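You operate a simulated robot arm through the tools that you are given. There is no shell and no other tool. Be economical: measure what you need, move in short steps, check, and stop when the job is done.

The job below is to be done with a simulated two-armed robot. You get a single attempt, and the scene is never put back.

Task
Put two of the white sachets from the black bench top on the black bench lower shelf. Take the black fixture on the plywood bench top and put it away on the black bench top. Put the red tray on the grey bench top away on the top of the feeder stand. Put one of the bearing blocks from the grey bench top on the yellow bench top. Put the plate that says "X" from the yellow bench top on the red bench top and the plate that says "Z" on the top of the pallet. Pull the black bench drawer open. Do these in any order.

Only the result counts: the job must be done as asked and must still hold three seconds after the hand-in. Knocking over, shifting, dropping, spilling or breaking anything else fails it.

Robot
Two 7-joint arms with vacuum grippers on one trunk, on a base that drives. Base frame: it is fixed to the floor where the robot stands at the start and does not move with it; the origin is under the middle of the robot, x ahead of it, y to its left, z up; the surface under the hand at the start is at about z = 740. Readings come in mm, rad, newtons and seconds.
The left shoulder is at the start at [70, 174, 1129], the right one opposite. With the tool pointing down near the work surface each hand reaches from about 260 to 780 mm from the robot's upright axis, wherever it stands, measured 20 degrees to its own side. Places, roughly: bearing block (5x6x3 cm) [-2200, 1400, 800]; black bench drawer [500, 0, 600]; black bench lower shelf [700, 500, 200]; black bench top [600, 500, 700]; black fixture (5x5x3 cm) [400, -2000, 800]; plate [-3250, 1750, 750]; red bench top [-4800, -2600, 700]; red tray (12x9x4 cm) [-1300, 1400, 800]; top of the feeder stand [-3200, -2500, 500]; top of the pallet [-4700, 1300, 100]; white sachet [750, -250, 750]; yellow bench top [-3000, 1500, 700]. Payload 3.5 kg a hand.
Tool frame (each hand has its own): the origin (TCP) lies in the middle of the cups' lips, and z points out of the cups. The gripper has 2 cups of 32 mm across, covering 32 by 80 mm (tool x, y); the bellows give 10 mm. With the vacuum on, a cup seals on a smooth face that it is pressed against (1 to 4 N); it does not hold porous or soft things. The pull reaches 76 N.
Orientation is told as [roll, pitch, yaw] about the base's x, y, z axes, in that order, counted from this pose: with the cups facing straight down, the tool's x points along the base's -x, its y along +y and its z along -z.

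Tools
- The arms move only by the tool send_rows. It takes "left_plan", "right_plan" or both (then of equal length, played together; a hand with none holds still); each is a list that holds one entry, the list of rows, each a list of 7 numbers: the turn, a rotation vector about the base's x, y, z in units of 4 degrees (1.0 is 4 degrees), then the shift along the base's x, y, z in units of 30 mm (1.0 is 30 mm), then the vacuum: 1 switches it on, 0 off. In form: [[[wx, wy, wz, x, y, z, vacuum], ...]]. A call has 1 to 12 rows; each row shifts and turns the commanded pose from where the row before left it. A call with a number of a shift or a turn outside -1 to 1 is refused whole. Rows are played at 5 a second. More than 50 mm and 0.15 rad between two rows, or a gripper value outside its range, and nothing of the call is played. Where a pose cannot be reached the arm comes as near as it can. A force on the tool above 40 N (or 10 N above the force at the start of the call, whichever is more), or a blocked arm, ends the call early, and 0.2 s more pass. The pull builds up within a second once a cup has sealed. Time passes only in rows, and 0.2 s behind the last, so rows that do not move give it time. The reply holds the time, the measured pose of the TCP, the force on the tool along the base axes and the pull of the vacuum, in the units named above and with some noise, with the torque about the TCP (base axes, N m) and any sound that the robot's microphone picked up.
- Cameras (640 x 400 px; columns grow to the right, rows downward): "scene" is now at [105.4, 24.9, 1406.5]; the picture's right is [0.37, -0.93, 0.00], its down [-0.85, -0.34, -0.39] and it looks along [0.37, 0.15, -0.92] (base axes); focal length 224 px, centre (320, 200). "left" rides on the left gripper at [74, -19, -110] in its tool frame; the picture's right is [0.25, 0.97, 0.00], its down [-0.77, 0.20, -0.60] and it looks along [-0.58, 0.15, 0.80] (tool axes); focal length 218 px, centre (320, 200). "right" rides on the right gripper at [74, 19, -110] in its tool frame; the picture's right is [-0.25, 0.97, 0.00], its down [-0.77, -0.20, -0.60] and it looks along [-0.58, -0.15, 0.80] (tool axes); focal length 218 px, centre (320, 200). There is no depth. A picture from a camera that has moved, and an enlarged one, comes with that camera's place and axes in the base frame and with its lens.
- grab_frame(camera): a new picture of that camera. The clock stands still meanwhile.
- slide_trunk(by): slides the trunk up (or, below 0, down) by that many mm; the arms and the scene camera ride with it, the base frame stays. It gives what a move gives, with no picture.
- base_move(legs): drives the robot by 1 to 6 legs, each [ahead, turn to the left] in mm and rad, along the robot's own axes; the way and the turn of a leg run together, so that a leg with both is an arc; at most 1500 mm and 3.142 rad a leg. The arms and the cameras ride along, it lands a little off, and it stops where it bumps. It gives what a move gives.
- aim_head(pan, tilt): turns the head with the scene camera to pan (to the left, within 1.501 rad either way) and tilt (down, from -0.506 to 1.204), counted from straight ahead of the robot. It gives what a move gives.
- enlarge(camera, box): a new picture of the part [left, top, right, bottom] of that camera's present view, enlarged. The clock stands still meanwhile.
- job_done(): hands the job in; it is judged then, once.

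Go step by step. Nothing tells you exact positions but the pictures and the camera data: compare them with the known pose of the tool, close in by small moves and look again before you grip or let go. The budget is 217 turns and 220 pictures, counting those below and the enlarged ones. Unless the task says otherwise, let go and move clear before handing in.

The tools are called after "Emit:" as a command line: name --argument value ..., lists and objects as JSON in quotes. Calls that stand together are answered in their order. send_rows: Moves the arms, as the interface text tells. Its arguments: {"type":"object","properties":{"left_plan":{"type":"array","items":{"type":"array","items":{"type":"array","items":{"type":"number"}}}},"right_plan":{"type":"array","items":{"type":"array","items":{"type":"array","items":{"type":"number"}}}}},"required":[]} The other tools are called the same way: slide_trunk (by) slides the trunk up or down; base_move (legs) drives the base; aim_head (pan, tilt) turns the head that bears the scene camera; grab_frame (camera) takes a picture; enlarge (camera, box) takes an enlarged picture of a part of a camera's view; job_done () hands the job in.

At the start:

```text
t: 0.0
left_tcp_pos: [460.7, 354.4, 1029.5]
left_ee_rot: [-0.001, 0.0, -0.001]
left_ft_force: [-0.2, -0.4, 0.1]
left_wrist_torque: [-0.01, 0.02, 0.0]
left_pull: 0.1
right_tcp_pos: [527.4, -40.8, 1012.4]
right_ee_rot: [-0.001, 0.0, -0.003]
right_ft_force: [0.5, 0.0, 0.0]
right_wrist_torque: [0.03, 0.02, -0.01]
right_pull: 0.1
trunk travel left (down, up): [-625.0, 215.0]
robot x, y, heading: [1.1, -1.3, -0.001]
head pan, tilt: [0.379, 1.166]
```

scene: 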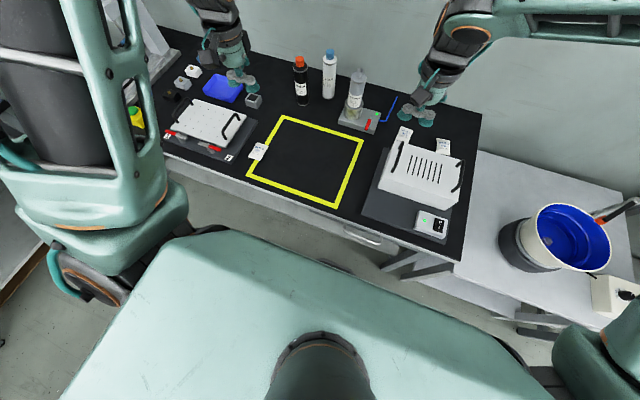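
right: 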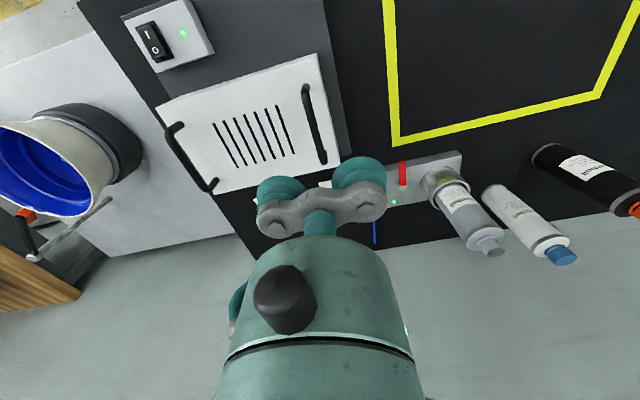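
left: 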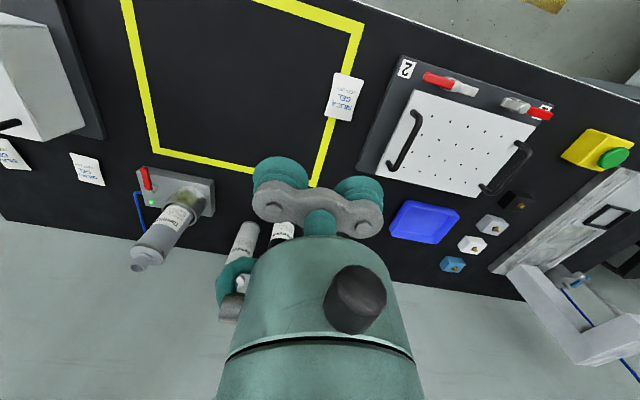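

I see the black bench ahead with three white sachets (near [467,410], [730,-58] and [728,-201]), the front edge being at about x=320. First I look at the present views closer.

Emit:
enlarge --camera "left" --box '[300, 40, 400, 140]'

Emit:
enlarge --camera "scene" --box '[220, 80, 500, 280]'

Emit:
aim_head --pan 0 --tilt 0.7

Emit:
grab_frame --camera "scene"

```text
4.00 times, centred on (350, 90) of left
camera zoom: at [387.4, 336.5, 1139.5], right [-0.25, 0.97, 0.0], down [0.77, 0.2, 0.6], along [0.58, 0.15, -0.8], focal length 873 px, centre (200, 640)
```

zoom: 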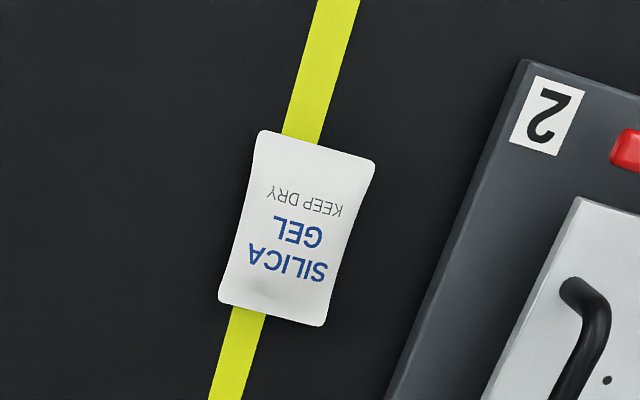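

```text
2.00 times, centred on (360, 180) of scene
camera zoom: at [105.4, 24.9, 1406.5], right [0.37, -0.93, 0.0], down [-0.85, -0.34, -0.39], along [0.37, 0.15, -0.92], focal length 449 px, centre (240, 240)
```

zoom: 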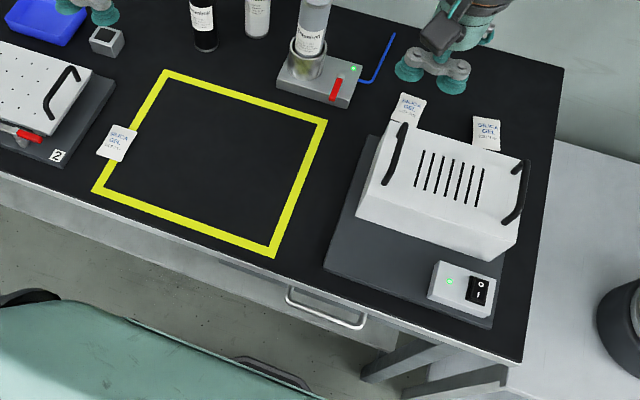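

```text
t: 0.9
left_tcp_pos: [460.3, 354.5, 1030.0]
left_ee_rot: [0.001, 0.001, -0.001]
left_ft_force: [-0.5, -0.1, -0.3]
left_wrist_torque: [0.04, 0.04, 0.02]
left_pull: 0.0
right_tcp_pos: [528.2, -42.0, 1012.3]
right_ee_rot: [-0.001, 0.0, -0.002]
right_ft_force: [0.8, -0.5, -0.3]
right_wrist_torque: [0.0, 0.0, -0.02]
right_pull: 0.0
trunk travel left (down, up): [-625.0, 215.0]
robot x, y, heading: [-3.1, 3.7, 0.002]
head pan, tilt: [0.0, 0.7]
```

```text
214 pictures are left
camera scene: at [136.0, 3.4, 1440.5], right [0.0, -1.0, 0.0], down [-0.64, 0.0, -0.76], along [0.76, 0.0, -0.64], focal length 224 px, centre (320, 200)
```

scene: 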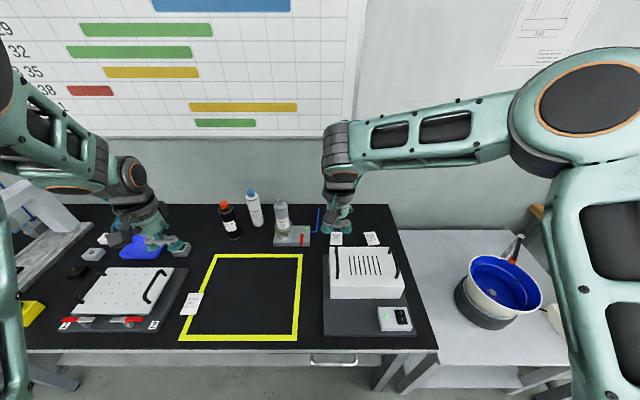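

The nearest sachet (about 50x70 mm, long axis along x) is around [460,403]. I turn the left hand by 90 degrees and come down above it.

Emit:
send_rows --left_plan '[[[0, 0, 1, 0, 0.13, -0.4, 0], [0, 0, 1, 0, 0.13, -0.4, 0], [0, 0, 1, 0, 0.13, -0.4, 0], [0, 0, 1, 0, 0.13, -0.4, 0], [0, 0, 1, 0, 0.13, -0.4, 0], [0, 0, 1, 0, 0.13, -0.4, 0], [0, 0, 1, 0, 0.13, -0.4, 0], [0, 0, 1, 0, 0.13, -0.4, 0], [0, 0, 1, 0, 0.13, -0.4, 0], [0, 0, 1, 0, 0.13, -0.4, 0], [0, 0, 1, 0, 0.13, -0.4, 0], [0, 0, 1, 0, 0.13, -0.4, 0]]]'

Emit:
send_rows --left_plan '[[[0, 0, 1, 0, 0, 0, 0], [0, 0, 1, 0, 0, 0, 0], [0, 0, 1, 0, 0, 0, 0], [0, 0, 1, 0, 0, 0, 0], [0, 0, 1, 0, 0, 0, 0], [0, 0, 1, 0, 0, 0, 0], [0, 0, 1, 0, 0, 0, 0], [0, 0, 1, 0, 0, 0, 0], [0, 0, 1, 0, 0, 0, 0], [0, 0, 1, 0, 0, 0, 0], [0, 0, 0.5, 0, 0, 0, 0]]]'

Emit:
grab_frame --camera "left"

```text
t: 3.5
left_tcp_pos: [461.3, 404.9, 884.4]
left_ee_rot: [-0.001, 0.001, 0.839]
left_ft_force: [-0.4, -0.6, -0.4]
left_wrist_torque: [0.01, -0.04, -0.01]
left_pull: 0.0
right_tcp_pos: [528.6, -41.8, 1011.0]
right_ee_rot: [0.0, -0.001, -0.001]
right_ft_force: [-0.2, 0.3, 0.1]
right_wrist_torque: [0.01, 0.02, 0.03]
right_pull: 0.0
trunk travel left (down, up): [-625.0, 215.0]
robot x, y, heading: [0.3, 1.5, 0.0]
head pan, tilt: [0.0, 0.7]
```

```text
t: 5.9
left_tcp_pos: [460.2, 401.9, 885.6]
left_ee_rot: [-0.001, -0.001, 1.571]
left_ft_force: [-0.8, 0.2, 0.5]
left_wrist_torque: [-0.02, -0.02, 0.0]
left_pull: 0.0
right_tcp_pos: [528.2, -40.8, 1013.3]
right_ee_rot: [0.001, 0.0, -0.002]
right_ft_force: [-0.3, -0.5, -0.5]
right_wrist_torque: [0.02, -0.03, 0.0]
right_pull: 0.1
trunk travel left (down, up): [-625.0, 215.0]
robot x, y, heading: [1.0, -1.5, 0.0]
head pan, tilt: [0.0, 0.7]
```

```text
213 pictures are left
camera left: at [480.3, 329.2, 995.1], right [-0.97, -0.25, 0.0], down [-0.2, 0.77, 0.6], along [-0.15, 0.58, -0.8], focal length 218 px, centre (320, 200)
```

left: 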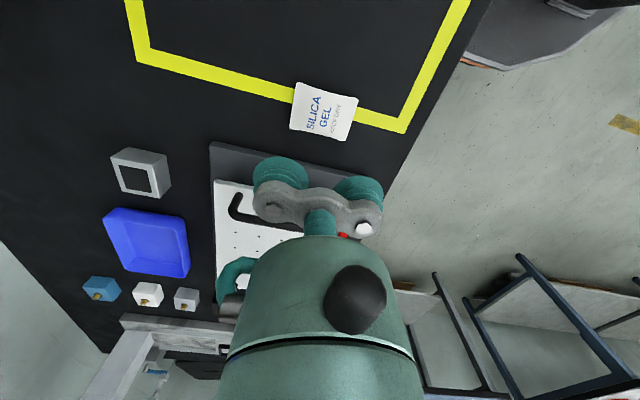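

The sachet's centre reads about [460.5, 392.6], well aligned. I move over it and press down gently with the vacuum on.

Emit:
send_rows --left_plan '[[[0, 0, 0, 0, -0.3, -1, 0], [0, 0, 0, 0, 0, -1, 0], [0, 0, 0, 0, 0, -1, 0], [0, 0, 0, 0, 0, -0.9, 1], [0, 0, 0, 0, 0, -0.2, 1], [0, 0, 0, 0, 0, -0.1, 1]]]'

Emit:
grab_frame --camera "left"

```text
t: 7.3
left_tcp_pos: [460.5, 393.3, 758.8]
left_ee_rot: [-0.001, 0.0, 1.572]
left_ft_force: [0.2, -0.5, 0.5]
left_wrist_torque: [0.0, 0.03, 0.01]
left_pull: 0.0
right_tcp_pos: [527.6, -42.0, 1011.8]
right_ee_rot: [-0.001, 0.0, -0.001]
right_ft_force: [0.0, -0.1, 0.0]
right_wrist_torque: [0.02, 0.01, 0.0]
right_pull: 0.0
trunk travel left (down, up): [-625.0, 215.0]
robot x, y, heading: [1.4, 0.2, -0.002]
head pan, tilt: [0.0, 0.7]
```

```text
212 pictures are left
camera left: at [480.9, 320.1, 869.4], right [-0.97, -0.25, 0.0], down [-0.2, 0.77, 0.6], along [-0.15, 0.58, -0.8], focal length 218 px, centre (320, 200)
```

left: 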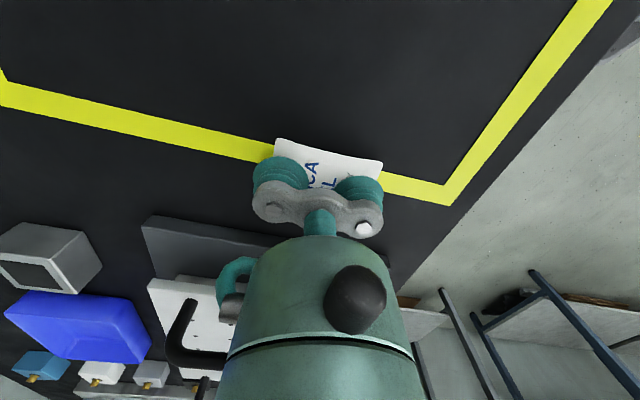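

The cups are above the sachet; I lower further in small steps until contact.

Emit:
send_rows --left_plan '[[[0, 0, 0, 0, 0, -0.12, 1], [0, 0, 0, 0, 0, -0.12, 1], [0, 0, 0, 0, 0, 0, 1], [0, 0, 0, 0, 0, 0, 1]]]'

```text
t: 8.3
left_tcp_pos: [459.3, 394.5, 753.2]
left_ee_rot: [0.001, -0.001, 1.571]
left_ft_force: [0.9, 0.0, 2.8]
left_wrist_torque: [-0.01, -0.01, 0.02]
left_pull: 0.2
right_tcp_pos: [527.8, -42.8, 1012.3]
right_ee_rot: [-0.001, 0.0, -0.002]
right_ft_force: [-0.1, -0.6, -0.4]
right_wrist_torque: [0.01, 0.04, 0.01]
right_pull: 0.0
trunk travel left (down, up): [-625.0, 215.0]
robot x, y, heading: [0.3, 0.0, 0.0]
head pan, tilt: [0.0, 0.7]
```

Contact at z≈753 with 2.8 N; I wait a second for the pull to build.

Emit:
send_rows --left_plan '[[[0, 0, 0, 0, 0, -0.05, 1], [0, 0, 0, 0, 0, 0, 1], [0, 0, 0, 0, 0, 0, 1], [0, 0, 0, 0, 0, 0, 1], [0, 0, 0, 0, 0, 0, 1]]]'

```text
t: 9.5
left_tcp_pos: [461.1, 393.8, 749.8]
left_ee_rot: [0.0, 0.002, 1.57]
left_ft_force: [-0.6, 0.2, 3.9]
left_wrist_torque: [-0.02, -0.04, 0.0]
left_pull: 0.0
right_tcp_pos: [527.4, -41.5, 1011.3]
right_ee_rot: [0.001, 0.0, -0.001]
right_ft_force: [1.1, -0.3, 0.0]
right_wrist_torque: [0.01, 0.0, 0.02]
right_pull: 0.0
trunk travel left (down, up): [-625.0, 215.0]
robot x, y, heading: [-2.7, -1.0, -0.003]
head pan, tilt: [0.0, 0.7]
```

No seal: both cups overhang the ends of the sachet. I lift, shift 14 mm along x so that one cup is wholly on it, and press again.

Emit:
send_rows --left_plan '[[[0, 0, 0, 0, 0, 0.5, 1], [0, 0, 0, 0.47, 0, 0, 1], [0, 0, 0, 0, 0, -0.25, 1], [0, 0, 0, 0, 0, -0.12, 1], [0, 0, 0, 0, 0, -0.08, 1], [0, 0, 0, 0, 0, 0, 1], [0, 0, 0, 0, 0, 0, 1], [0, 0, 0, 0, 0, 0, 1], [0, 0, 0, 0, 0, 0, 1], [0, 0, 0, 0, 0, 0, 1]]]'

```text
t: 11.7
left_tcp_pos: [474.4, 392.4, 753.5]
left_ee_rot: [-0.002, -0.001, 1.572]
left_ft_force: [2.9, 2.3, 17.9]
left_wrist_torque: [0.01, 0.47, -0.02]
left_pull: 37.9
right_tcp_pos: [526.3, -42.1, 1011.3]
right_ee_rot: [0.002, -0.001, -0.002]
right_ft_force: [0.9, -0.2, -0.2]
right_wrist_torque: [0.02, -0.05, -0.02]
right_pull: 0.1
trunk travel left (down, up): [-625.0, 215.0]
robot x, y, heading: [0.7, 2.6, -0.003]
head pan, tilt: [0.0, 0.7]
```

One cup has sealed (37.9 N). I lift the sachet, and shift the right hand aside to see the two other sachets.

Emit:
send_rows --left_plan '[[[0, 0, 0, 0, 0, 0.3, 1], [0, 0, 0, 0, 0, 0.7, 1], [0, 0, 0, 0, 0, 1, 1], [0, 0, 0, 0, 0, 1, 1], [0, 0, 0, 0, 0, 1, 1], [0, 0, 0, 0, 0, 1, 1], [0, 0, 0, 0, 0, 0, 1]]]' --right_plan '[[[0, 0, 0, -0.5, -0.5, 0, 0], [0, 0, 0, -0.5, -0.5, 0, 0], [0, 0, 0, -0.5, -0.5, 0, 0], [0, 0, 0, -0.5, -0.5, 0, 0], [0, 0, 0, 0, -0.5, 0, 0], [0, 0, 0, 0, -0.5, 0, 0], [0, 0, 0, 0, 0, 0, 0]]]'

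Emit:
grab_frame --camera "right"

Emit:
enlarge --camera "scene" --box '[260, 180, 440, 300]'

Emit:
grab_frame --camera "left"

```text
t: 13.3
left_tcp_pos: [475.2, 394.1, 902.0]
left_ee_rot: [0.001, -0.001, 1.571]
left_ft_force: [0.6, -1.1, -1.0]
left_wrist_torque: [0.01, 0.53, -0.01]
left_pull: 37.9
right_tcp_pos: [468.0, -132.5, 1012.6]
right_ee_rot: [0.001, -0.001, -0.002]
right_ft_force: [-0.2, 0.2, 0.2]
right_wrist_torque: [0.02, 0.01, 0.01]
right_pull: 0.0
trunk travel left (down, up): [-625.0, 215.0]
robot x, y, heading: [2.6, 3.0, 0.001]
head pan, tilt: [0.0, 0.7]
```

```text
211 pictures are left
camera right: at [393.7, -112.8, 1122.2], right [0.25, 0.97, 0.0], down [0.77, -0.2, 0.6], along [0.58, -0.15, -0.8], focal length 218 px, centre (320, 200)
```

right: 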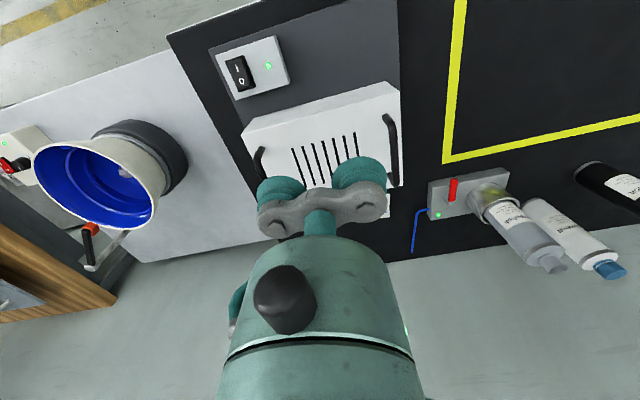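

```text
3.33 times, centred on (350, 240) of scene
camera zoom: at [136.7, 3.8, 1440.5], right [0.0, -1.0, 0.0], down [-0.64, 0.0, -0.76], along [0.76, 0.0, -0.64], focal length 748 px, centre (220, 67)
```

zoom: 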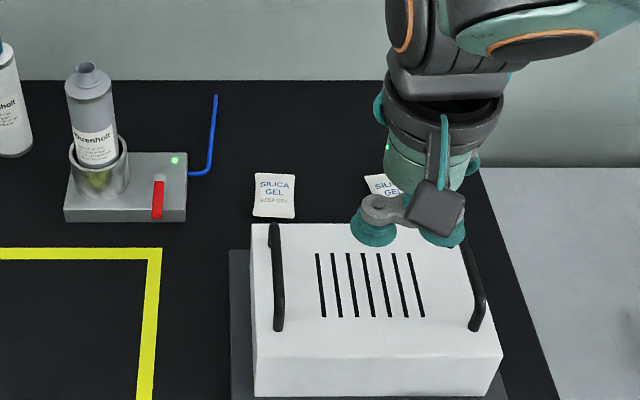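

```text
209 pictures are left
camera left: at [495.1, 321.1, 1011.6], right [-0.97, -0.25, 0.0], down [-0.2, 0.77, 0.6], along [-0.15, 0.58, -0.8], focal length 218 px, centre (320, 200)
```

left: 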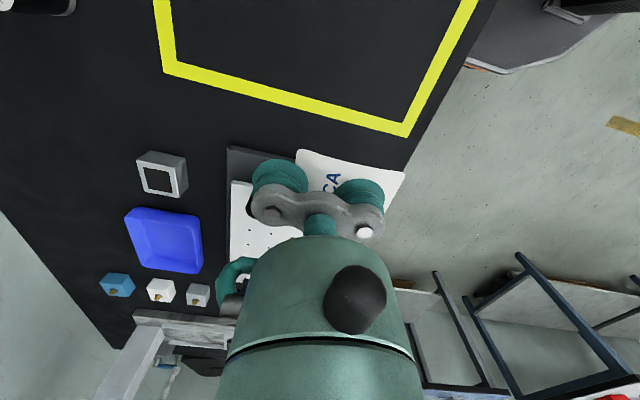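

The first sachet hangs on the left hand. The second is near [722,-62], its long axis along x; I bring the right hand over it turned by -90 degrees.

Emit:
send_rows --right_plan '[[[0, 0, -1, 0.39, 0.1, 0, 0], [0, 0, -1, 0.39, 0.1, 0, 0], [0, 0, -1, 0.39, 0.1, 0, 0], [0, 0, -1, 0.39, 0.1, 0, 0], [0, 0, -1, 0.39, 0.1, 0, 0], [0, 0, -1, 0.39, 0.1, 0, 0], [0, 0, -1, 0.39, 0.1, 0, 0], [0, 0, -1, 0.39, 0.1, 0, 0], [0, 0, -1, 0.39, 0.1, 0, 0], [0, 0, -1, 0.39, 0.1, 0, 0], [0, 0, -1, 0.39, 0.1, 0, 0], [0, 0, -1, 0.39, 0.1, 0, 0]]]'

Emit:
send_rows --right_plan '[[[0, 0, -1, 0.39, 0.1, 0, 0], [0, 0, -1, 0.39, 0.1, 0, 0], [0, 0, -1, 0.39, 0.1, 0, 0], [0, 0, -1, 0.39, 0.1, 0, 0], [0, 0, -1, 0.39, 0.1, 0, 0], [0, 0, -1, 0.39, 0.1, 0, 0], [0, 0, -1, 0.39, 0.1, -0.5, 0], [0, 0, -1, 0.39, 0.1, -0.5, 0], [0, 0, -1, 0.39, 0.1, -0.5, 0], [0, 0, -1, 0.39, 0.1, -0.5, 0], [0, 0, -0.5, 0.39, 0.1, -0.5, 0], [0, 0, 0, 0, 0, -0.5, 0]]]'

Emit:
grab_frame --camera "right"

```text
t: 15.9
left_tcp_pos: [474.2, 393.5, 901.0]
left_ee_rot: [0.001, -0.001, 1.569]
left_ft_force: [0.7, -0.2, -0.8]
left_wrist_torque: [0.01, 0.55, 0.01]
left_pull: 37.9
right_tcp_pos: [607.1, -95.8, 1012.7]
right_ee_rot: [-0.001, 0.0, -0.84]
right_ft_force: [0.5, -0.4, -0.6]
right_wrist_torque: [-0.03, -0.09, -0.05]
right_pull: 0.0
trunk travel left (down, up): [-625.0, 215.0]
robot x, y, heading: [-2.7, -3.3, 0.003]
head pan, tilt: [0.0, 0.7]
```

```text
t: 18.5
left_tcp_pos: [475.0, 394.3, 901.7]
left_ee_rot: [-0.001, -0.001, 1.57]
left_ft_force: [-0.1, 0.2, -1.2]
left_wrist_torque: [0.01, 0.54, -0.02]
left_pull: 38.0
right_tcp_pos: [737.2, -61.8, 920.8]
right_ee_rot: [0.003, -0.001, -1.571]
right_ft_force: [0.7, -0.5, 0.2]
right_wrist_torque: [0.03, 0.04, -0.01]
right_pull: 0.0
trunk travel left (down, up): [-625.0, 215.0]
robot x, y, heading: [1.3, 0.2, 0.001]
head pan, tilt: [0.0, 0.7]
```

```text
208 pictures are left
camera right: at [755.3, 10.6, 1032.1], right [0.97, -0.25, 0.0], down [-0.2, -0.77, 0.6], along [-0.15, -0.58, -0.8], focal length 218 px, centre (320, 200)
```

right: 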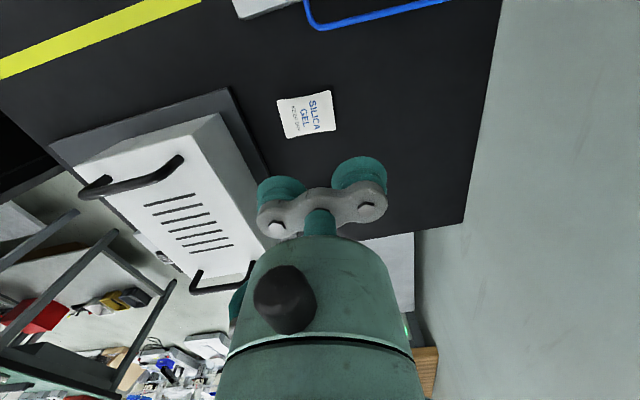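

The sachet centre is about [720,-61]. I lower straight down over it and press lightly.

Emit:
send_rows --right_plan '[[[0, 0, 0, -0.1, 0, -1, 0], [0, 0, 0, 0, 0, -1, 0], [0, 0, 0, 0, 0, -1, 0], [0, 0, 0, 0, 0, -1, 0], [0, 0, 0, 0, 0, -1, 1], [0, 0, 0, 0, 0, -0.27, 1], [0, 0, 0, 0, 0, -0.15, 1], [0, 0, 0, 0, 0, -0.1, 1], [0, 0, 0, 0, 0, 0, 1], [0, 0, 0, 0, 0, 0, 1], [0, 0, 0, 0, 0, 0, 1], [0, 0, 0, 0, 0, 0, 1]]]'

```text
t: 21.1
left_tcp_pos: [475.0, 395.1, 900.6]
left_ee_rot: [0.0, 0.0, 1.57]
left_ft_force: [0.5, 0.3, -1.0]
left_wrist_torque: [0.01, 0.55, -0.04]
left_pull: 37.8
right_tcp_pos: [717.8, -62.8, 769.8]
right_ee_rot: [-0.001, 0.001, -1.573]
right_ft_force: [-0.4, -0.3, -0.7]
right_wrist_torque: [0.01, 0.0, -0.02]
right_pull: 0.0
right hand out of reach, approached as far as the arm can: row 4, 5
trunk travel left (down, up): [-625.0, 215.0]
robot x, y, heading: [-1.9, 1.3, 0.002]
head pan, tilt: [0.0, 0.7]
```

The right arm is at the end of its reach. I lift both hands, slide the trunk down some, and try again.

Emit:
send_rows --left_plan '[[[0, 0, 0, 0, 0, 1, 1], [0, 0, 0, 0, 0, 1, 1], [0, 0, 0, 0, 0, 1, 1], [0, 0, 0, 0, 0, 1, 1]]]' --right_plan '[[[0, 0, 0, 0, 0, 1, 0], [0, 0, 0, 0, 0, 1, 0], [0, 0, 0, 0, 0, 1, 0], [0, 0, 0, 0, 0, 1, 0]]]'

Emit:
slide_trunk --by -110

```text
t: 22.1
left_tcp_pos: [473.4, 393.2, 1023.6]
left_ee_rot: [0.0, 0.0, 1.569]
left_ft_force: [-0.5, -0.5, 0.9]
left_wrist_torque: [-0.02, 0.54, 0.05]
left_pull: 37.8
right_tcp_pos: [717.6, -64.7, 890.9]
right_ee_rot: [0.001, 0.0, -1.572]
right_ft_force: [-0.3, -0.5, -0.6]
right_wrist_torque: [0.03, -0.02, 0.04]
right_pull: 0.0
trunk travel left (down, up): [-625.0, 215.0]
robot x, y, heading: [-1.8, 0.0, 0.0]
head pan, tilt: [0.0, 0.7]
```

```text
t: 23.5
left_tcp_pos: [474.3, 392.6, 912.2]
left_ee_rot: [0.001, 0.001, 1.572]
left_ft_force: [-0.3, 0.6, -0.1]
left_wrist_torque: [-0.02, 0.53, -0.01]
left_pull: 37.6
right_tcp_pos: [719.6, -64.1, 778.6]
right_ee_rot: [0.001, 0.002, -1.572]
right_ft_force: [-0.1, 0.5, 0.2]
right_wrist_torque: [0.0, -0.02, -0.02]
right_pull: 0.1
trunk travel left (down, up): [-515.0, 325.0]
robot x, y, heading: [1.3, 2.2, 0.003]
head pan, tilt: [0.0, 0.7]
```

Now the reach is better; I shift 14 mm out and lower to contact.

Emit:
send_rows --right_plan '[[[0, 0, 0, 0.5, 0.07, -0.3, 1], [0, 0, 0, 0, 0, -0.3, 1], [0, 0, 0, 0, 0, -0.15, 1], [0, 0, 0, 0, 0, -0.1, 1], [0, 0, 0, 0, 0, 0, 1], [0, 0, 0, 0, 0, 0, 1], [0, 0, 0, 0, 0, 0, 1], [0, 0, 0, 0, 0, 0, 1]]]'

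```text
t: 25.3
left_tcp_pos: [473.0, 393.0, 912.5]
left_ee_rot: [-0.001, 0.0, 1.571]
left_ft_force: [1.0, -0.3, 0.3]
left_wrist_torque: [0.0, 0.51, -0.02]
left_pull: 37.7
right_tcp_pos: [733.0, -62.9, 755.4]
right_ee_rot: [0.003, 0.0, -1.574]
right_ft_force: [4.8, -0.5, 16.1]
right_wrist_torque: [0.01, 0.7, 0.0]
right_pull: 37.7
trunk travel left (down, up): [-515.0, 325.0]
robot x, y, heading: [-3.0, 1.8, -0.002]
head pan, tilt: [0.0, 0.7]
```

The second sachet is sealed too. I lift it clear, draw it back, then drive back to look under the bench.

Emit:
send_rows --right_plan '[[[0, 0, 0, 0, 0, 0.5, 1], [0, 0, 0, 0, 0, 1, 1], [0, 0, 0, 0, 0, 1, 1], [0, 0, 0, 0, 0, 1, 1], [0, 0, 0, 0, 0, 1, 1], [0, 0, 0, 0, 0, 1, 1], [0, 0, 0, -0.5, 0, 1, 1], [0, 0, 0, -1, 0, 0, 1], [0, 0, 0, -1, 0, 0, 1], [0, 0, 0, -1, 0, 0, 1], [0, 0, 0, -1, 0, 0, 1], [0, 0, 0, -1, 0, 0, 1]]]' --left_plan '[[[0, 0, 0, 0, 0, 0.2, 1], [0, 0, 0, 0, 0, 0.2, 1], [0, 0, 0, 0, 0, 0.2, 1], [0, 0, 0, 0, 0, 0.2, 1], [0, 0, 0, 0, 0, 0.2, 1], [0, 0, 0, 0, 0, 0.2, 1], [0, 0, 0, 0, 0, 0.2, 1], [0, 0, 0, 0, 0, 0.2, 1], [0, 0, 0, 0, 0, 0.2, 1], [0, 0, 0, 0, 0, 0.2, 1], [0, 0, 0, 0, 0, 0.2, 1], [0, 0, 0, 0, 0, 0, 1]]]'

Emit:
base_move --legs '[[-600, 0]]'

Emit:
aim_head --pan 0.3 --tilt 0.7

Emit:
grab_frame --camera "scene"

```text
t: 27.9
left_tcp_pos: [473.7, 392.3, 978.7]
left_ee_rot: [0.0, 0.001, 1.571]
left_ft_force: [-0.2, -0.1, -0.7]
left_wrist_torque: [-0.02, 0.55, 0.0]
left_pull: 38.1
right_tcp_pos: [659.1, -59.8, 948.2]
right_ee_rot: [0.0, -0.001, -1.573]
right_ft_force: [0.4, -0.4, -0.1]
right_wrist_torque: [-0.04, 0.45, -0.03]
right_pull: 37.8
right hand out of reach, approached as far as the arm can: row 10, 11, 12
trunk travel left (down, up): [-515.0, 325.0]
robot x, y, heading: [-1.0, 1.9, 0.004]
head pan, tilt: [0.0, 0.7]
```

```text
t: 31.3
left_tcp_pos: [-126.0, 394.8, 978.6]
left_ee_rot: [0.001, -0.002, 1.578]
left_ft_force: [0.5, -0.4, -1.0]
left_wrist_torque: [0.01, 0.54, 0.03]
left_pull: 37.3
right_tcp_pos: [63.2, -57.9, 949.2]
right_ee_rot: [0.001, 0.0, -1.564]
right_ft_force: [-0.6, -0.9, 0.0]
right_wrist_torque: [0.01, 0.47, -0.04]
right_pull: 37.7
trunk travel left (down, up): [-515.0, 325.0]
robot x, y, heading: [-597.1, 0.3, 0.008]
head pan, tilt: [0.0, 0.7]
```

```text
t: 32.1
left_tcp_pos: [-125.4, 394.3, 978.5]
left_ee_rot: [0.0, 0.0, 1.578]
left_ft_force: [0.5, 0.1, -0.7]
left_wrist_torque: [0.01, 0.53, 0.02]
left_pull: 37.5
right_tcp_pos: [62.6, -57.3, 947.7]
right_ee_rot: [0.0, 0.001, -1.563]
right_ft_force: [0.0, -0.6, -0.3]
right_wrist_torque: [0.04, 0.47, -0.06]
right_pull: 37.6
trunk travel left (down, up): [-515.0, 325.0]
robot x, y, heading: [-596.4, -6.0, 0.012]
head pan, tilt: [0.3, 0.7]
```

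```text
207 pictures are left
camera scene: at [-464.9, 26.9, 1330.6], right [0.3, -0.95, 0.0], down [-0.61, -0.19, -0.76], along [0.73, 0.23, -0.64], focal length 224 px, centre (320, 200)
```

scene: 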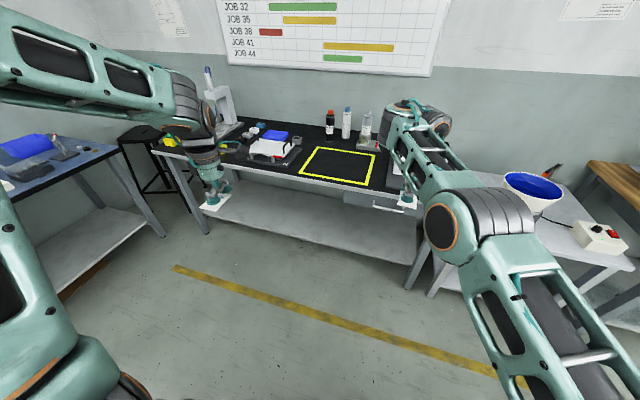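

The shelf is wide and empty beneath the bench. I look closer at its front edge and underside.

Emit:
enlarge --camera "scene" --box '[160, 120, 460, 310]'

```text
2.11 times, centred on (310, 215) of scene
camera zoom: at [-464.9, 26.9, 1330.6], right [0.3, -0.95, 0.0], down [-0.61, -0.19, -0.76], along [0.73, 0.23, -0.64], focal length 473 px, centre (341, 168)
```

zoom: 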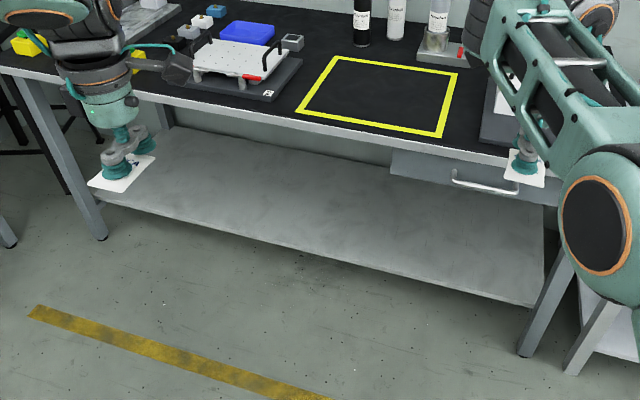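

The shelf's front edge is about x=395, its left part (y 200–750) is free below with no drawer over it. I drive sideways to y≈380 and lower the trunk.

Emit:
base_move --legs '[[0, 1.571], [380, 0], [0, -1.583]]'

Emit:
slide_trunk --by -510

Emit:
aim_head --pan 0 --tilt 0.5

Emit:
grab_frame --camera "scene"

```text
t: 35.6
left_tcp_pos: [-861.5, 570.1, 977.4]
left_ee_rot: [0.001, 0.0, 2.902]
left_ft_force: [0.6, -0.2, -0.7]
left_wrist_torque: [-0.46, 0.12, 0.05]
left_pull: 37.6
right_tcp_pos: [-376.8, 641.1, 949.3]
right_ee_rot: [0.0, -0.002, -0.243]
right_ft_force: [-0.9, -0.3, -1.4]
right_wrist_torque: [-0.39, 0.02, 0.04]
right_pull: 37.7
trunk travel left (down, up): [-515.0, 325.0]
robot x, y, heading: [-590.6, 14.6, 1.269]
head pan, tilt: [0.3, 0.7]
stopped in leg 1: the robot was blocked; the commanded pose is now the measured one
```

```text
refused: -510 is not a number from -400 to 400
```

```text
t: 36.4
left_tcp_pos: [-859.0, 569.9, 977.2]
left_ee_rot: [0.003, -0.002, 2.902]
left_ft_force: [0.2, 0.2, 0.1]
left_wrist_torque: [-0.47, 0.09, 0.04]
left_pull: 37.8
right_tcp_pos: [-373.0, 641.0, 948.9]
right_ee_rot: [0.003, 0.002, -0.243]
right_ft_force: [0.2, 0.8, -0.6]
right_wrist_torque: [-0.38, 0.09, -0.01]
right_pull: 37.6
trunk travel left (down, up): [-515.0, 325.0]
robot x, y, heading: [-588.6, 14.6, 1.269]
head pan, tilt: [0.0, 0.499]
```

```text
205 pictures are left
camera scene: at [-544.5, 153.2, 1348.2], right [0.96, -0.3, 0.0], down [-0.14, -0.46, -0.88], along [0.26, 0.84, -0.48], focal length 224 px, centre (320, 200)
```

scene: 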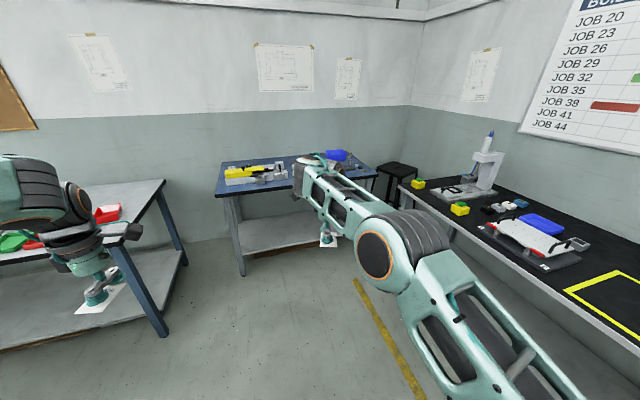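

The turn was blocked, perhaps by the left arm touching the grey bench's end. I look closely there.

Emit:
enlarge --camera "scene" --box '[0, 140, 200, 340]'

Emit:
grab_frame --camera "left"

```text
2.00 times, centred on (100, 240) of scene
camera zoom: at [-544.5, 153.2, 1348.2], right [0.96, -0.3, 0.0], down [-0.14, -0.46, -0.88], along [0.26, 0.84, -0.48], focal length 449 px, centre (760, 120)
```

zoom: 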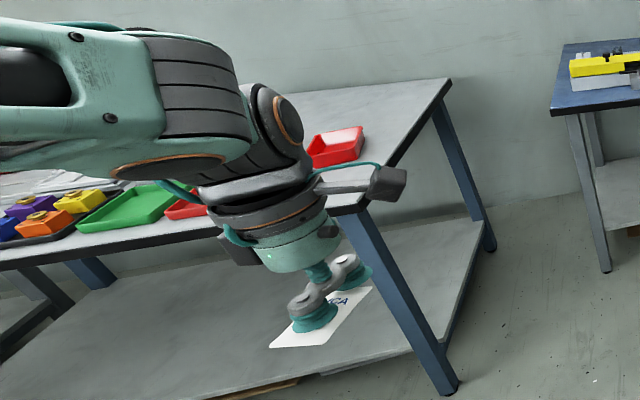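

```text
203 pictures are left
camera left: at [-782.3, 572.0, 1088.0], right [0.02, -1.0, 0.0], down [-0.8, -0.01, 0.61], along [-0.61, -0.01, -0.8], focal length 218 px, centre (320, 200)
```

left: 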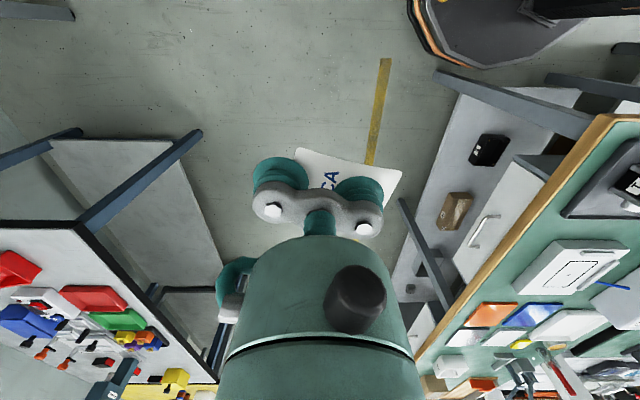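

The robot's rear seems to have met a green bench behind it (its edge near y≈120, x<-870). I drive ahead away from it and then turn back to face the black bench.

Emit:
base_move --legs '[[350, 0], [0, -1.26]]'

Emit:
slide_trunk --by -400

Emit:
grab_frame --camera "scene"

```text
t: 41.8
left_tcp_pos: [-29.3, 769.2, 979.0]
left_ee_rot: [0.001, -0.002, 1.623]
left_ft_force: [-0.1, 0.6, 0.0]
left_wrist_torque: [-0.02, 0.42, -0.01]
left_pull: 38.2
right_tcp_pos: [177.8, 323.3, 949.5]
right_ee_rot: [0.002, 0.002, -1.522]
right_ft_force: [-0.5, 0.1, -0.5]
right_wrist_torque: [-0.02, 0.37, 0.04]
right_pull: 38.1
trunk travel left (down, up): [-515.0, 325.0]
robot x, y, heading: [-486.7, 347.2, -0.012]
head pan, tilt: [0.0, 0.499]
```

```text
t: 45.7
left_tcp_pos: [-31.7, 767.9, 578.2]
left_ee_rot: [0.002, -0.001, 1.622]
left_ft_force: [0.5, -0.3, 0.4]
left_wrist_torque: [-0.03, 0.42, -0.04]
left_pull: 37.9
right_tcp_pos: [177.7, 323.9, 549.2]
right_ee_rot: [0.004, 0.002, -1.523]
right_ft_force: [0.3, 0.9, 0.1]
right_wrist_torque: [-0.02, 0.4, 0.04]
right_pull: 37.9
trunk travel left (down, up): [-115.0, 725.0]
robot x, y, heading: [-483.1, 349.9, -0.01]
head pan, tilt: [0.0, 0.499]
```

```text
202 pictures are left
camera scene: at [-341.8, 350.7, 948.4], right [-0.01, -1.0, 0.0], down [-0.48, 0.0, -0.88], along [0.88, -0.01, -0.48], focal length 224 px, centre (320, 200)
```

scene: 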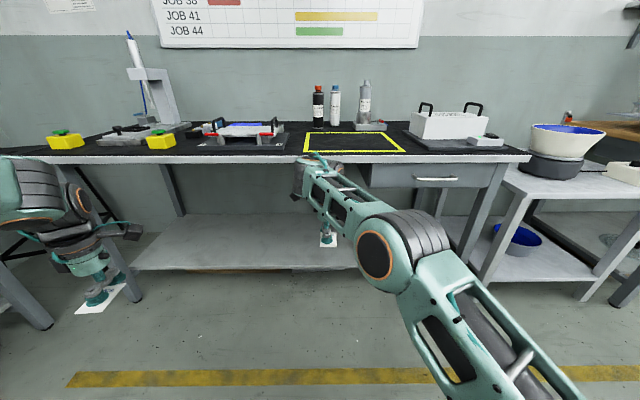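

Both hands are still out in front of the bench. I lower the trunk the rest and bring both hands to about z=270, in front of the shelf opening.

Emit:
slide_trunk --by -110

Emit:
send_rows --left_plan '[[[0, 0, -0.1, 0.55, -0.33, -0.66, 1], [0, 0, -0.1, 0.55, -0.33, -0.66, 1], [0, 0, -0.1, 0.55, -0.33, -0.66, 1], [0, 0, -0.1, 0.55, -0.33, -0.66, 1], [0, 0, -0.1, 0.55, -0.33, -0.66, 1], [0, 0, -0.1, 0.55, -0.33, -0.66, 1], [0, 0, -0.1, 0.55, -0.33, -0.66, 1], [0, 0, 0, 0.55, -0.33, -0.66, 1], [0, 0, 0, 0.55, -0.33, -0.66, 1], [0, 0, 0, 0.55, -0.33, -0.66, 1]]]' --right_plan '[[[0, 0, -0.1, 0, 0, -0.57, 1], [0, 0, -0.1, 0, 0, -0.57, 1], [0, 0, -0.1, 0, 0, -0.57, 1], [0, 0, -0.1, 0, 0, -0.57, 1], [0, 0, -0.1, 0, 0, -0.57, 1], [0, 0, -0.1, 0, 0, -0.57, 1], [0, 0, -0.1, 0, 0, -0.57, 1], [0, 0, 0, 0, 0, -0.57, 1], [0, 0, 0, 0, 0, -0.57, 1], [0, 0, 0, 0, 0, -0.57, 1]]]'

Emit:
grab_frame --camera "scene"

Emit:
grab_frame --camera "right"

```text
t: 47.1
left_tcp_pos: [-30.4, 769.0, 468.1]
left_ee_rot: [0.002, -0.002, 1.623]
left_ft_force: [-0.1, -0.7, 0.0]
left_wrist_torque: [-0.05, 0.39, 0.0]
left_pull: 37.3
right_tcp_pos: [177.9, 324.6, 439.5]
right_ee_rot: [0.003, 0.002, -1.523]
right_ft_force: [0.2, -0.4, -0.1]
right_wrist_torque: [-0.01, 0.35, 0.05]
right_pull: 38.0
trunk travel left (down, up): [-5.0, 835.0]
robot x, y, heading: [-484.7, 350.3, -0.01]
head pan, tilt: [0.0, 0.499]
```

```text
t: 49.3
left_tcp_pos: [135.2, 670.3, 269.0]
left_ee_rot: [0.001, -0.002, 1.574]
left_ft_force: [-0.2, 0.2, 0.0]
left_wrist_torque: [0.01, 0.43, -0.04]
left_pull: 37.6
right_tcp_pos: [177.9, 325.2, 268.3]
right_ee_rot: [0.004, 0.001, -1.571]
right_ft_force: [-0.8, 1.1, 0.2]
right_wrist_torque: [0.04, 0.38, 0.01]
right_pull: 37.6
trunk travel left (down, up): [-5.0, 835.0]
robot x, y, heading: [-482.3, 347.5, -0.008]
head pan, tilt: [0.0, 0.499]
```

```text
201 pictures are left
camera scene: at [-341.9, 350.7, 838.4], right [-0.01, -1.0, 0.0], down [-0.48, 0.0, -0.88], along [0.88, -0.01, -0.48], focal length 224 px, centre (320, 200)
```

scene: 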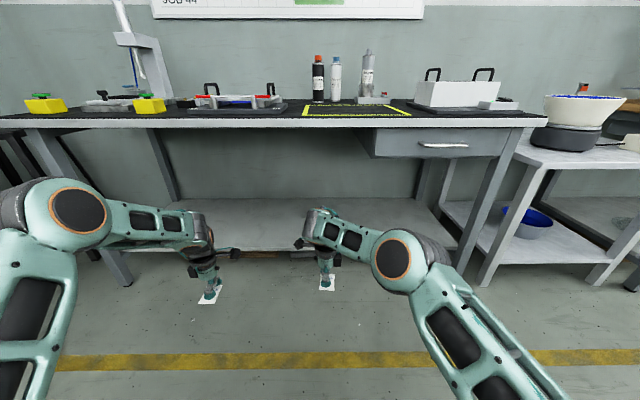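

```text
200 pictures are left
camera right: at [196.0, 398.2, 379.3], right [0.97, -0.25, 0.0], down [-0.2, -0.77, 0.6], along [-0.15, -0.58, -0.8], focal length 218 px, centre (320, 200)
```

right: 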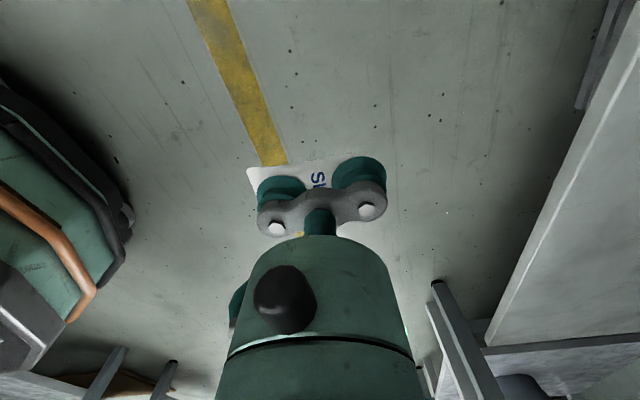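

All parts look well below the bench top and drawer. I raise the hands a bit for safety and drive straight in by 330 mm.

Emit:
send_rows --left_plan '[[[0, 0, 0, 0, 0, 0.7, 1], [0, 0, 0, 0, 0, 0.6, 1]]]' --right_plan '[[[0, 0, 0, 0, 0, 0.7, 1], [0, 0, 0, 0, 0, 0.6, 1]]]'

Emit:
base_move --legs '[[330, 0.008]]'

Emit:
grab_frame --camera "right"

Emit:
grab_frame --camera "left"

```text
t: 49.9
left_tcp_pos: [134.3, 670.4, 308.7]
left_ee_rot: [0.002, -0.002, 1.575]
left_ft_force: [0.4, 0.4, 0.0]
left_wrist_torque: [0.0, 0.42, 0.03]
left_pull: 38.1
right_tcp_pos: [178.6, 322.5, 307.7]
right_ee_rot: [0.004, 0.002, -1.57]
right_ft_force: [-0.5, 0.8, -0.8]
right_wrist_torque: [0.06, 0.39, 0.05]
right_pull: 37.6
trunk travel left (down, up): [-5.0, 835.0]
robot x, y, heading: [-479.8, 349.1, -0.017]
head pan, tilt: [0.0, 0.499]
```

```text
t: 52.1
left_tcp_pos: [468.0, 672.2, 308.8]
left_ee_rot: [0.001, -0.001, 1.58]
left_ft_force: [-0.3, 0.8, -0.5]
left_wrist_torque: [0.0, 0.43, -0.01]
left_pull: 37.4
right_tcp_pos: [515.1, 326.5, 307.9]
right_ee_rot: [0.003, 0.001, -1.564]
right_ft_force: [0.4, 0.3, 1.0]
right_wrist_torque: [0.04, 0.37, 0.02]
right_pull: 37.8
trunk travel left (down, up): [-5.0, 835.0]
robot x, y, heading: [-147.7, 344.5, -0.006]
head pan, tilt: [0.0, 0.499]
```

```text
199 pictures are left
camera right: at [532.3, 400.4, 419.0], right [0.97, -0.25, 0.0], down [-0.2, -0.77, 0.6], along [-0.15, -0.58, -0.8], focal length 218 px, centre (320, 200)
```

right: 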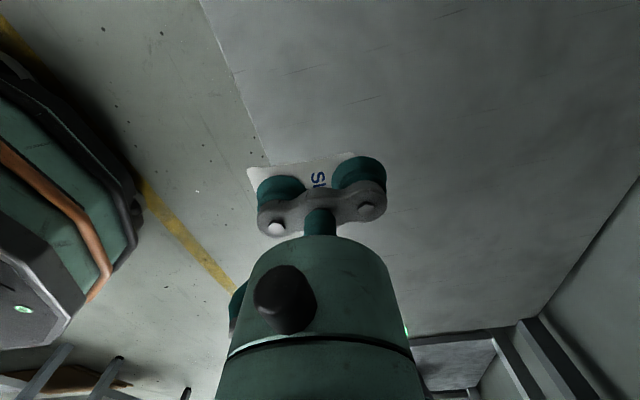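

```text
198 pictures are left
camera left: at [488.9, 598.7, 419.5], right [-0.96, -0.26, 0.0], down [-0.21, 0.77, 0.61], along [-0.16, 0.58, -0.8], focal length 218 px, centre (320, 200)
```

left: 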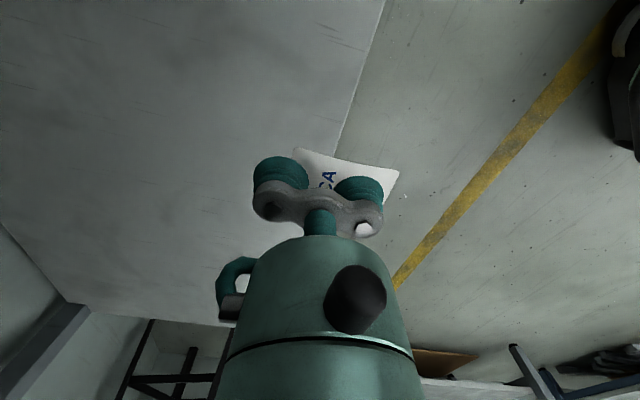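

Combining views, the shelf's front edge is x≈437 and its surface z≈158. I drive in another 90 mm, then lower both hands in steps.

Emit:
base_move --legs '[[90, 0]]'

Emit:
send_rows --left_plan '[[[0, 0, 0, 0, 0, -0.9, 1], [0, 0, 0, 0, 0, -0.9, 1], [0, 0, 0, 0, 0, -0.9, 1], [0, 0, 0, 0, 0, -0.8, 1]]]' --right_plan '[[[0, 0, 0, 0, 0, -0.9, 1], [0, 0, 0, 0, 0, -0.9, 1], [0, 0, 0, 0, 0, -0.9, 1], [0, 0, 0, 0, 0, -0.8, 1]]]'

Emit:
grab_frame --camera "right"

Emit:
grab_frame --camera "left"

```text
t: 53.3
left_tcp_pos: [535.5, 671.3, 308.6]
left_ee_rot: [0.01, 0.0, 1.573]
left_ft_force: [-0.6, 0.3, -2.1]
left_wrist_torque: [0.01, 0.41, 0.01]
left_pull: 37.4
right_tcp_pos: [579.3, 342.6, 313.8]
right_ee_rot: [0.011, -0.009, -1.537]
right_ft_force: [0.4, -1.4, -0.1]
right_wrist_torque: [-0.05, 0.39, 0.02]
right_pull: 37.9
trunk travel left (down, up): [-5.0, 835.0]
robot x, y, heading: [-74.5, 346.1, 0.006]
head pan, tilt: [0.0, 0.499]
stopped in leg 1: the robot was blocked; the commanded pose is now the measured one
```

```text
t: 54.3
left_tcp_pos: [539.4, 672.9, 196.7]
left_ee_rot: [0.015, -0.001, 1.581]
left_ft_force: [0.0, 0.8, -0.1]
left_wrist_torque: [-0.02, 0.44, -0.01]
left_pull: 38.2
right_tcp_pos: [582.5, 340.4, 198.1]
right_ee_rot: [-0.002, -0.003, -1.539]
right_ft_force: [-0.4, -0.4, 0.2]
right_wrist_torque: [-0.01, 0.29, 0.03]
right_pull: 37.9
trunk travel left (down, up): [-5.0, 835.0]
robot x, y, heading: [-71.3, 348.9, 0.011]
head pan, tilt: [0.0, 0.499]
```

```text
197 pictures are left
camera right: at [599.9, 416.1, 308.0], right [0.98, -0.22, 0.0], down [-0.17, -0.78, 0.61], along [-0.14, -0.59, -0.8], focal length 218 px, centre (320, 200)
```

right: 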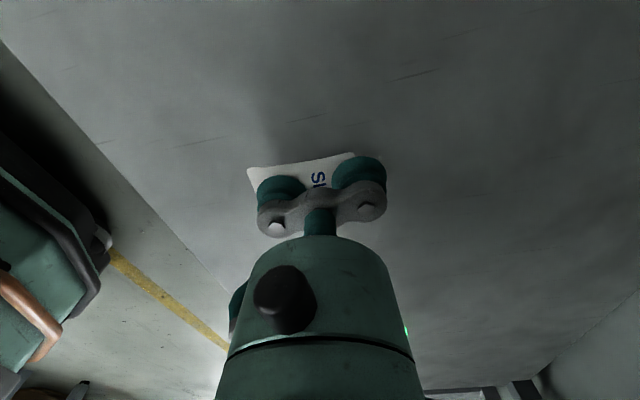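

```text
196 pictures are left
camera left: at [561.2, 599.4, 307.1], right [-0.96, -0.26, 0.01], down [-0.2, 0.77, 0.61], along [-0.17, 0.59, -0.79], focal length 218 px, centre (320, 200)
```

left: 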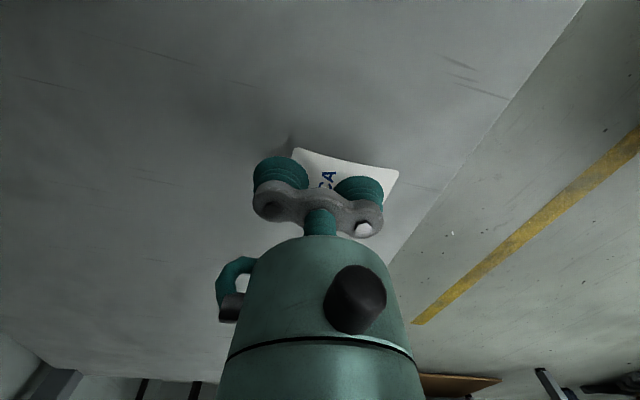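

The base met something lightly, but the sachets are well over the shelf. I lower in small steps until contact.

Emit:
send_rows --left_plan '[[[0, 0, 0, 0, 0, -0.4, 1], [0, 0, 0, 0, 0, -0.2, 1], [0, 0, 0, 0, 0, -0.1, 1], [0, 0, 0, 0, 0, -0.1, 1]]]' --right_plan '[[[0, 0, 0, 0, 0, -0.4, 1], [0, 0, 0, 0, 0, -0.2, 1], [0, 0, 0, 0, 0, -0.1, 1], [0, 0, 0, 0, 0, -0.1, 1]]]'

Emit:
grab_frame --camera "left"

```text
t: 55.3
left_tcp_pos: [538.8, 671.5, 180.2]
left_ee_rot: [0.006, -0.007, 1.581]
left_ft_force: [0.1, 7.6, 29.2]
left_wrist_torque: [-0.11, 0.25, -0.03]
left_pull: 37.8
right_tcp_pos: [583.8, 341.2, 180.6]
right_ee_rot: [0.007, -0.001, -1.54]
right_ft_force: [-4.3, -0.2, 28.3]
right_wrist_torque: [-0.03, 0.49, 0.01]
right_pull: 38.1
trunk travel left (down, up): [-5.0, 835.0]
robot x, y, heading: [-72.4, 347.3, 0.017]
head pan, tilt: [0.0, 0.499]
```

```text
195 pictures are left
camera left: at [559.3, 598.1, 291.1], right [-0.97, -0.26, 0.0], down [-0.21, 0.77, 0.61], along [-0.16, 0.59, -0.79], focal length 218 px, centre (320, 200)
```

left: 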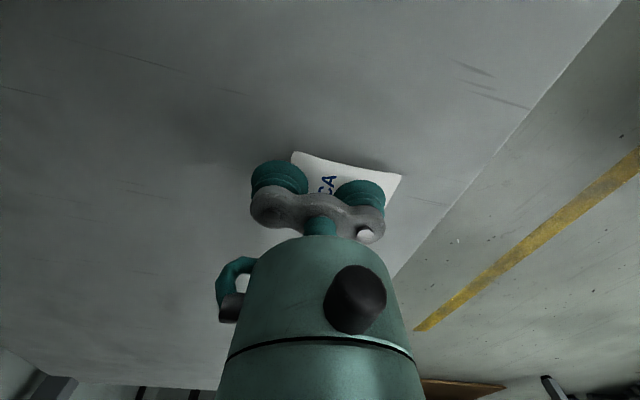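

Contact on both (about 28 N). I ease up 4 mm, switch off the vacuum, wait and then rise.

Emit:
send_rows --left_plan '[[[0, 0, 0, 0, 0, 0.13, 1], [0, 0, 0, 0, 0, 0, 0], [0, 0, 0, 0, 0, 0, 0], [0, 0, 0, 0, 0, 0, 0], [0, 0, 0, 0, 0, 0, 0], [0, 0, 0, 0, 0, 0.2, 0], [0, 0, 0, 0, 0, 0.5, 0], [0, 0, 0, 0, 0, 1, 0], [0, 0, 0, 0, 0, 1, 0], [0, 0, 0, 0, 0, 1, 0]]]' --right_plan '[[[0, 0, 0, 0, 0, 0.13, 1], [0, 0, 0, 0, 0, 0, 0], [0, 0, 0, 0, 0, 0, 0], [0, 0, 0, 0, 0, 0, 0], [0, 0, 0, 0, 0, 0, 0], [0, 0, 0, 0, 0, 0.2, 0], [0, 0, 0, 0, 0, 0.5, 0], [0, 0, 0, 0, 0, 1, 0], [0, 0, 0, 0, 0, 1, 0], [0, 0, 0, 0, 0, 1, 0]]]'

Emit:
base_move --legs '[[-430, 0]]'

Emit:
grab_frame --camera "scene"

```text
t: 57.7
left_tcp_pos: [518.4, 672.9, 236.7]
left_ee_rot: [0.101, -0.007, 1.574]
left_ft_force: [-0.4, -0.8, 0.2]
left_wrist_torque: [0.0, -0.01, 0.0]
left_pull: 0.0
right_tcp_pos: [573.2, 344.0, 262.7]
right_ee_rot: [-0.041, -0.004, -1.538]
right_ft_force: [1.1, 0.1, -1.2]
right_wrist_torque: [0.03, 0.0, -0.03]
right_pull: 0.1
trunk travel left (down, up): [-5.0, 835.0]
robot x, y, heading: [-77.0, 342.5, 0.005]
head pan, tilt: [0.0, 0.499]
stopped in row 10 (left hand): the arm was blocked; the commanded pose is now the measured one
```

```text
t: 58.8
left_tcp_pos: [456.3, 674.8, 291.4]
left_ee_rot: [0.01, -0.003, 1.587]
left_ft_force: [-0.6, -0.4, 0.9]
left_wrist_torque: [0.05, -0.1, 0.02]
left_pull: 0.0
right_tcp_pos: [505.7, 353.9, 301.7]
right_ee_rot: [0.021, -0.004, -1.521]
right_ft_force: [-0.8, -1.4, 1.2]
right_wrist_torque: [0.04, -0.06, 0.0]
right_pull: 0.0
trunk travel left (down, up): [-5.0, 835.0]
robot x, y, heading: [-123.6, 348.2, 0.017]
head pan, tilt: [0.0, 0.499]
stopped in leg 1: the robot was blocked; the commanded pose is now the measured one
```

```text
194 pictures are left
camera scene: at [10.8, 351.1, 840.0], right [0.01, -1.0, 0.0], down [-0.48, -0.01, -0.88], along [0.88, 0.01, -0.48], focal length 224 px, centre (320, 200)
```

scene: 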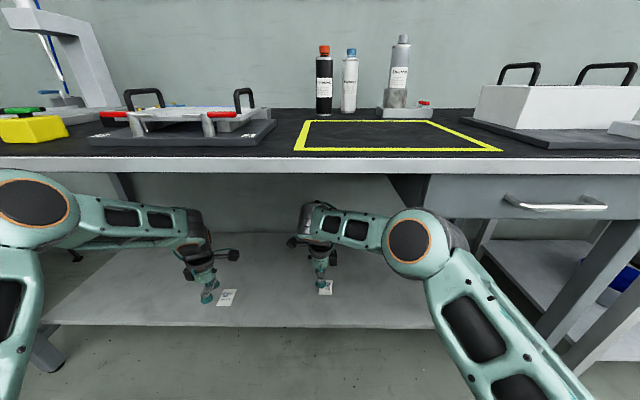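

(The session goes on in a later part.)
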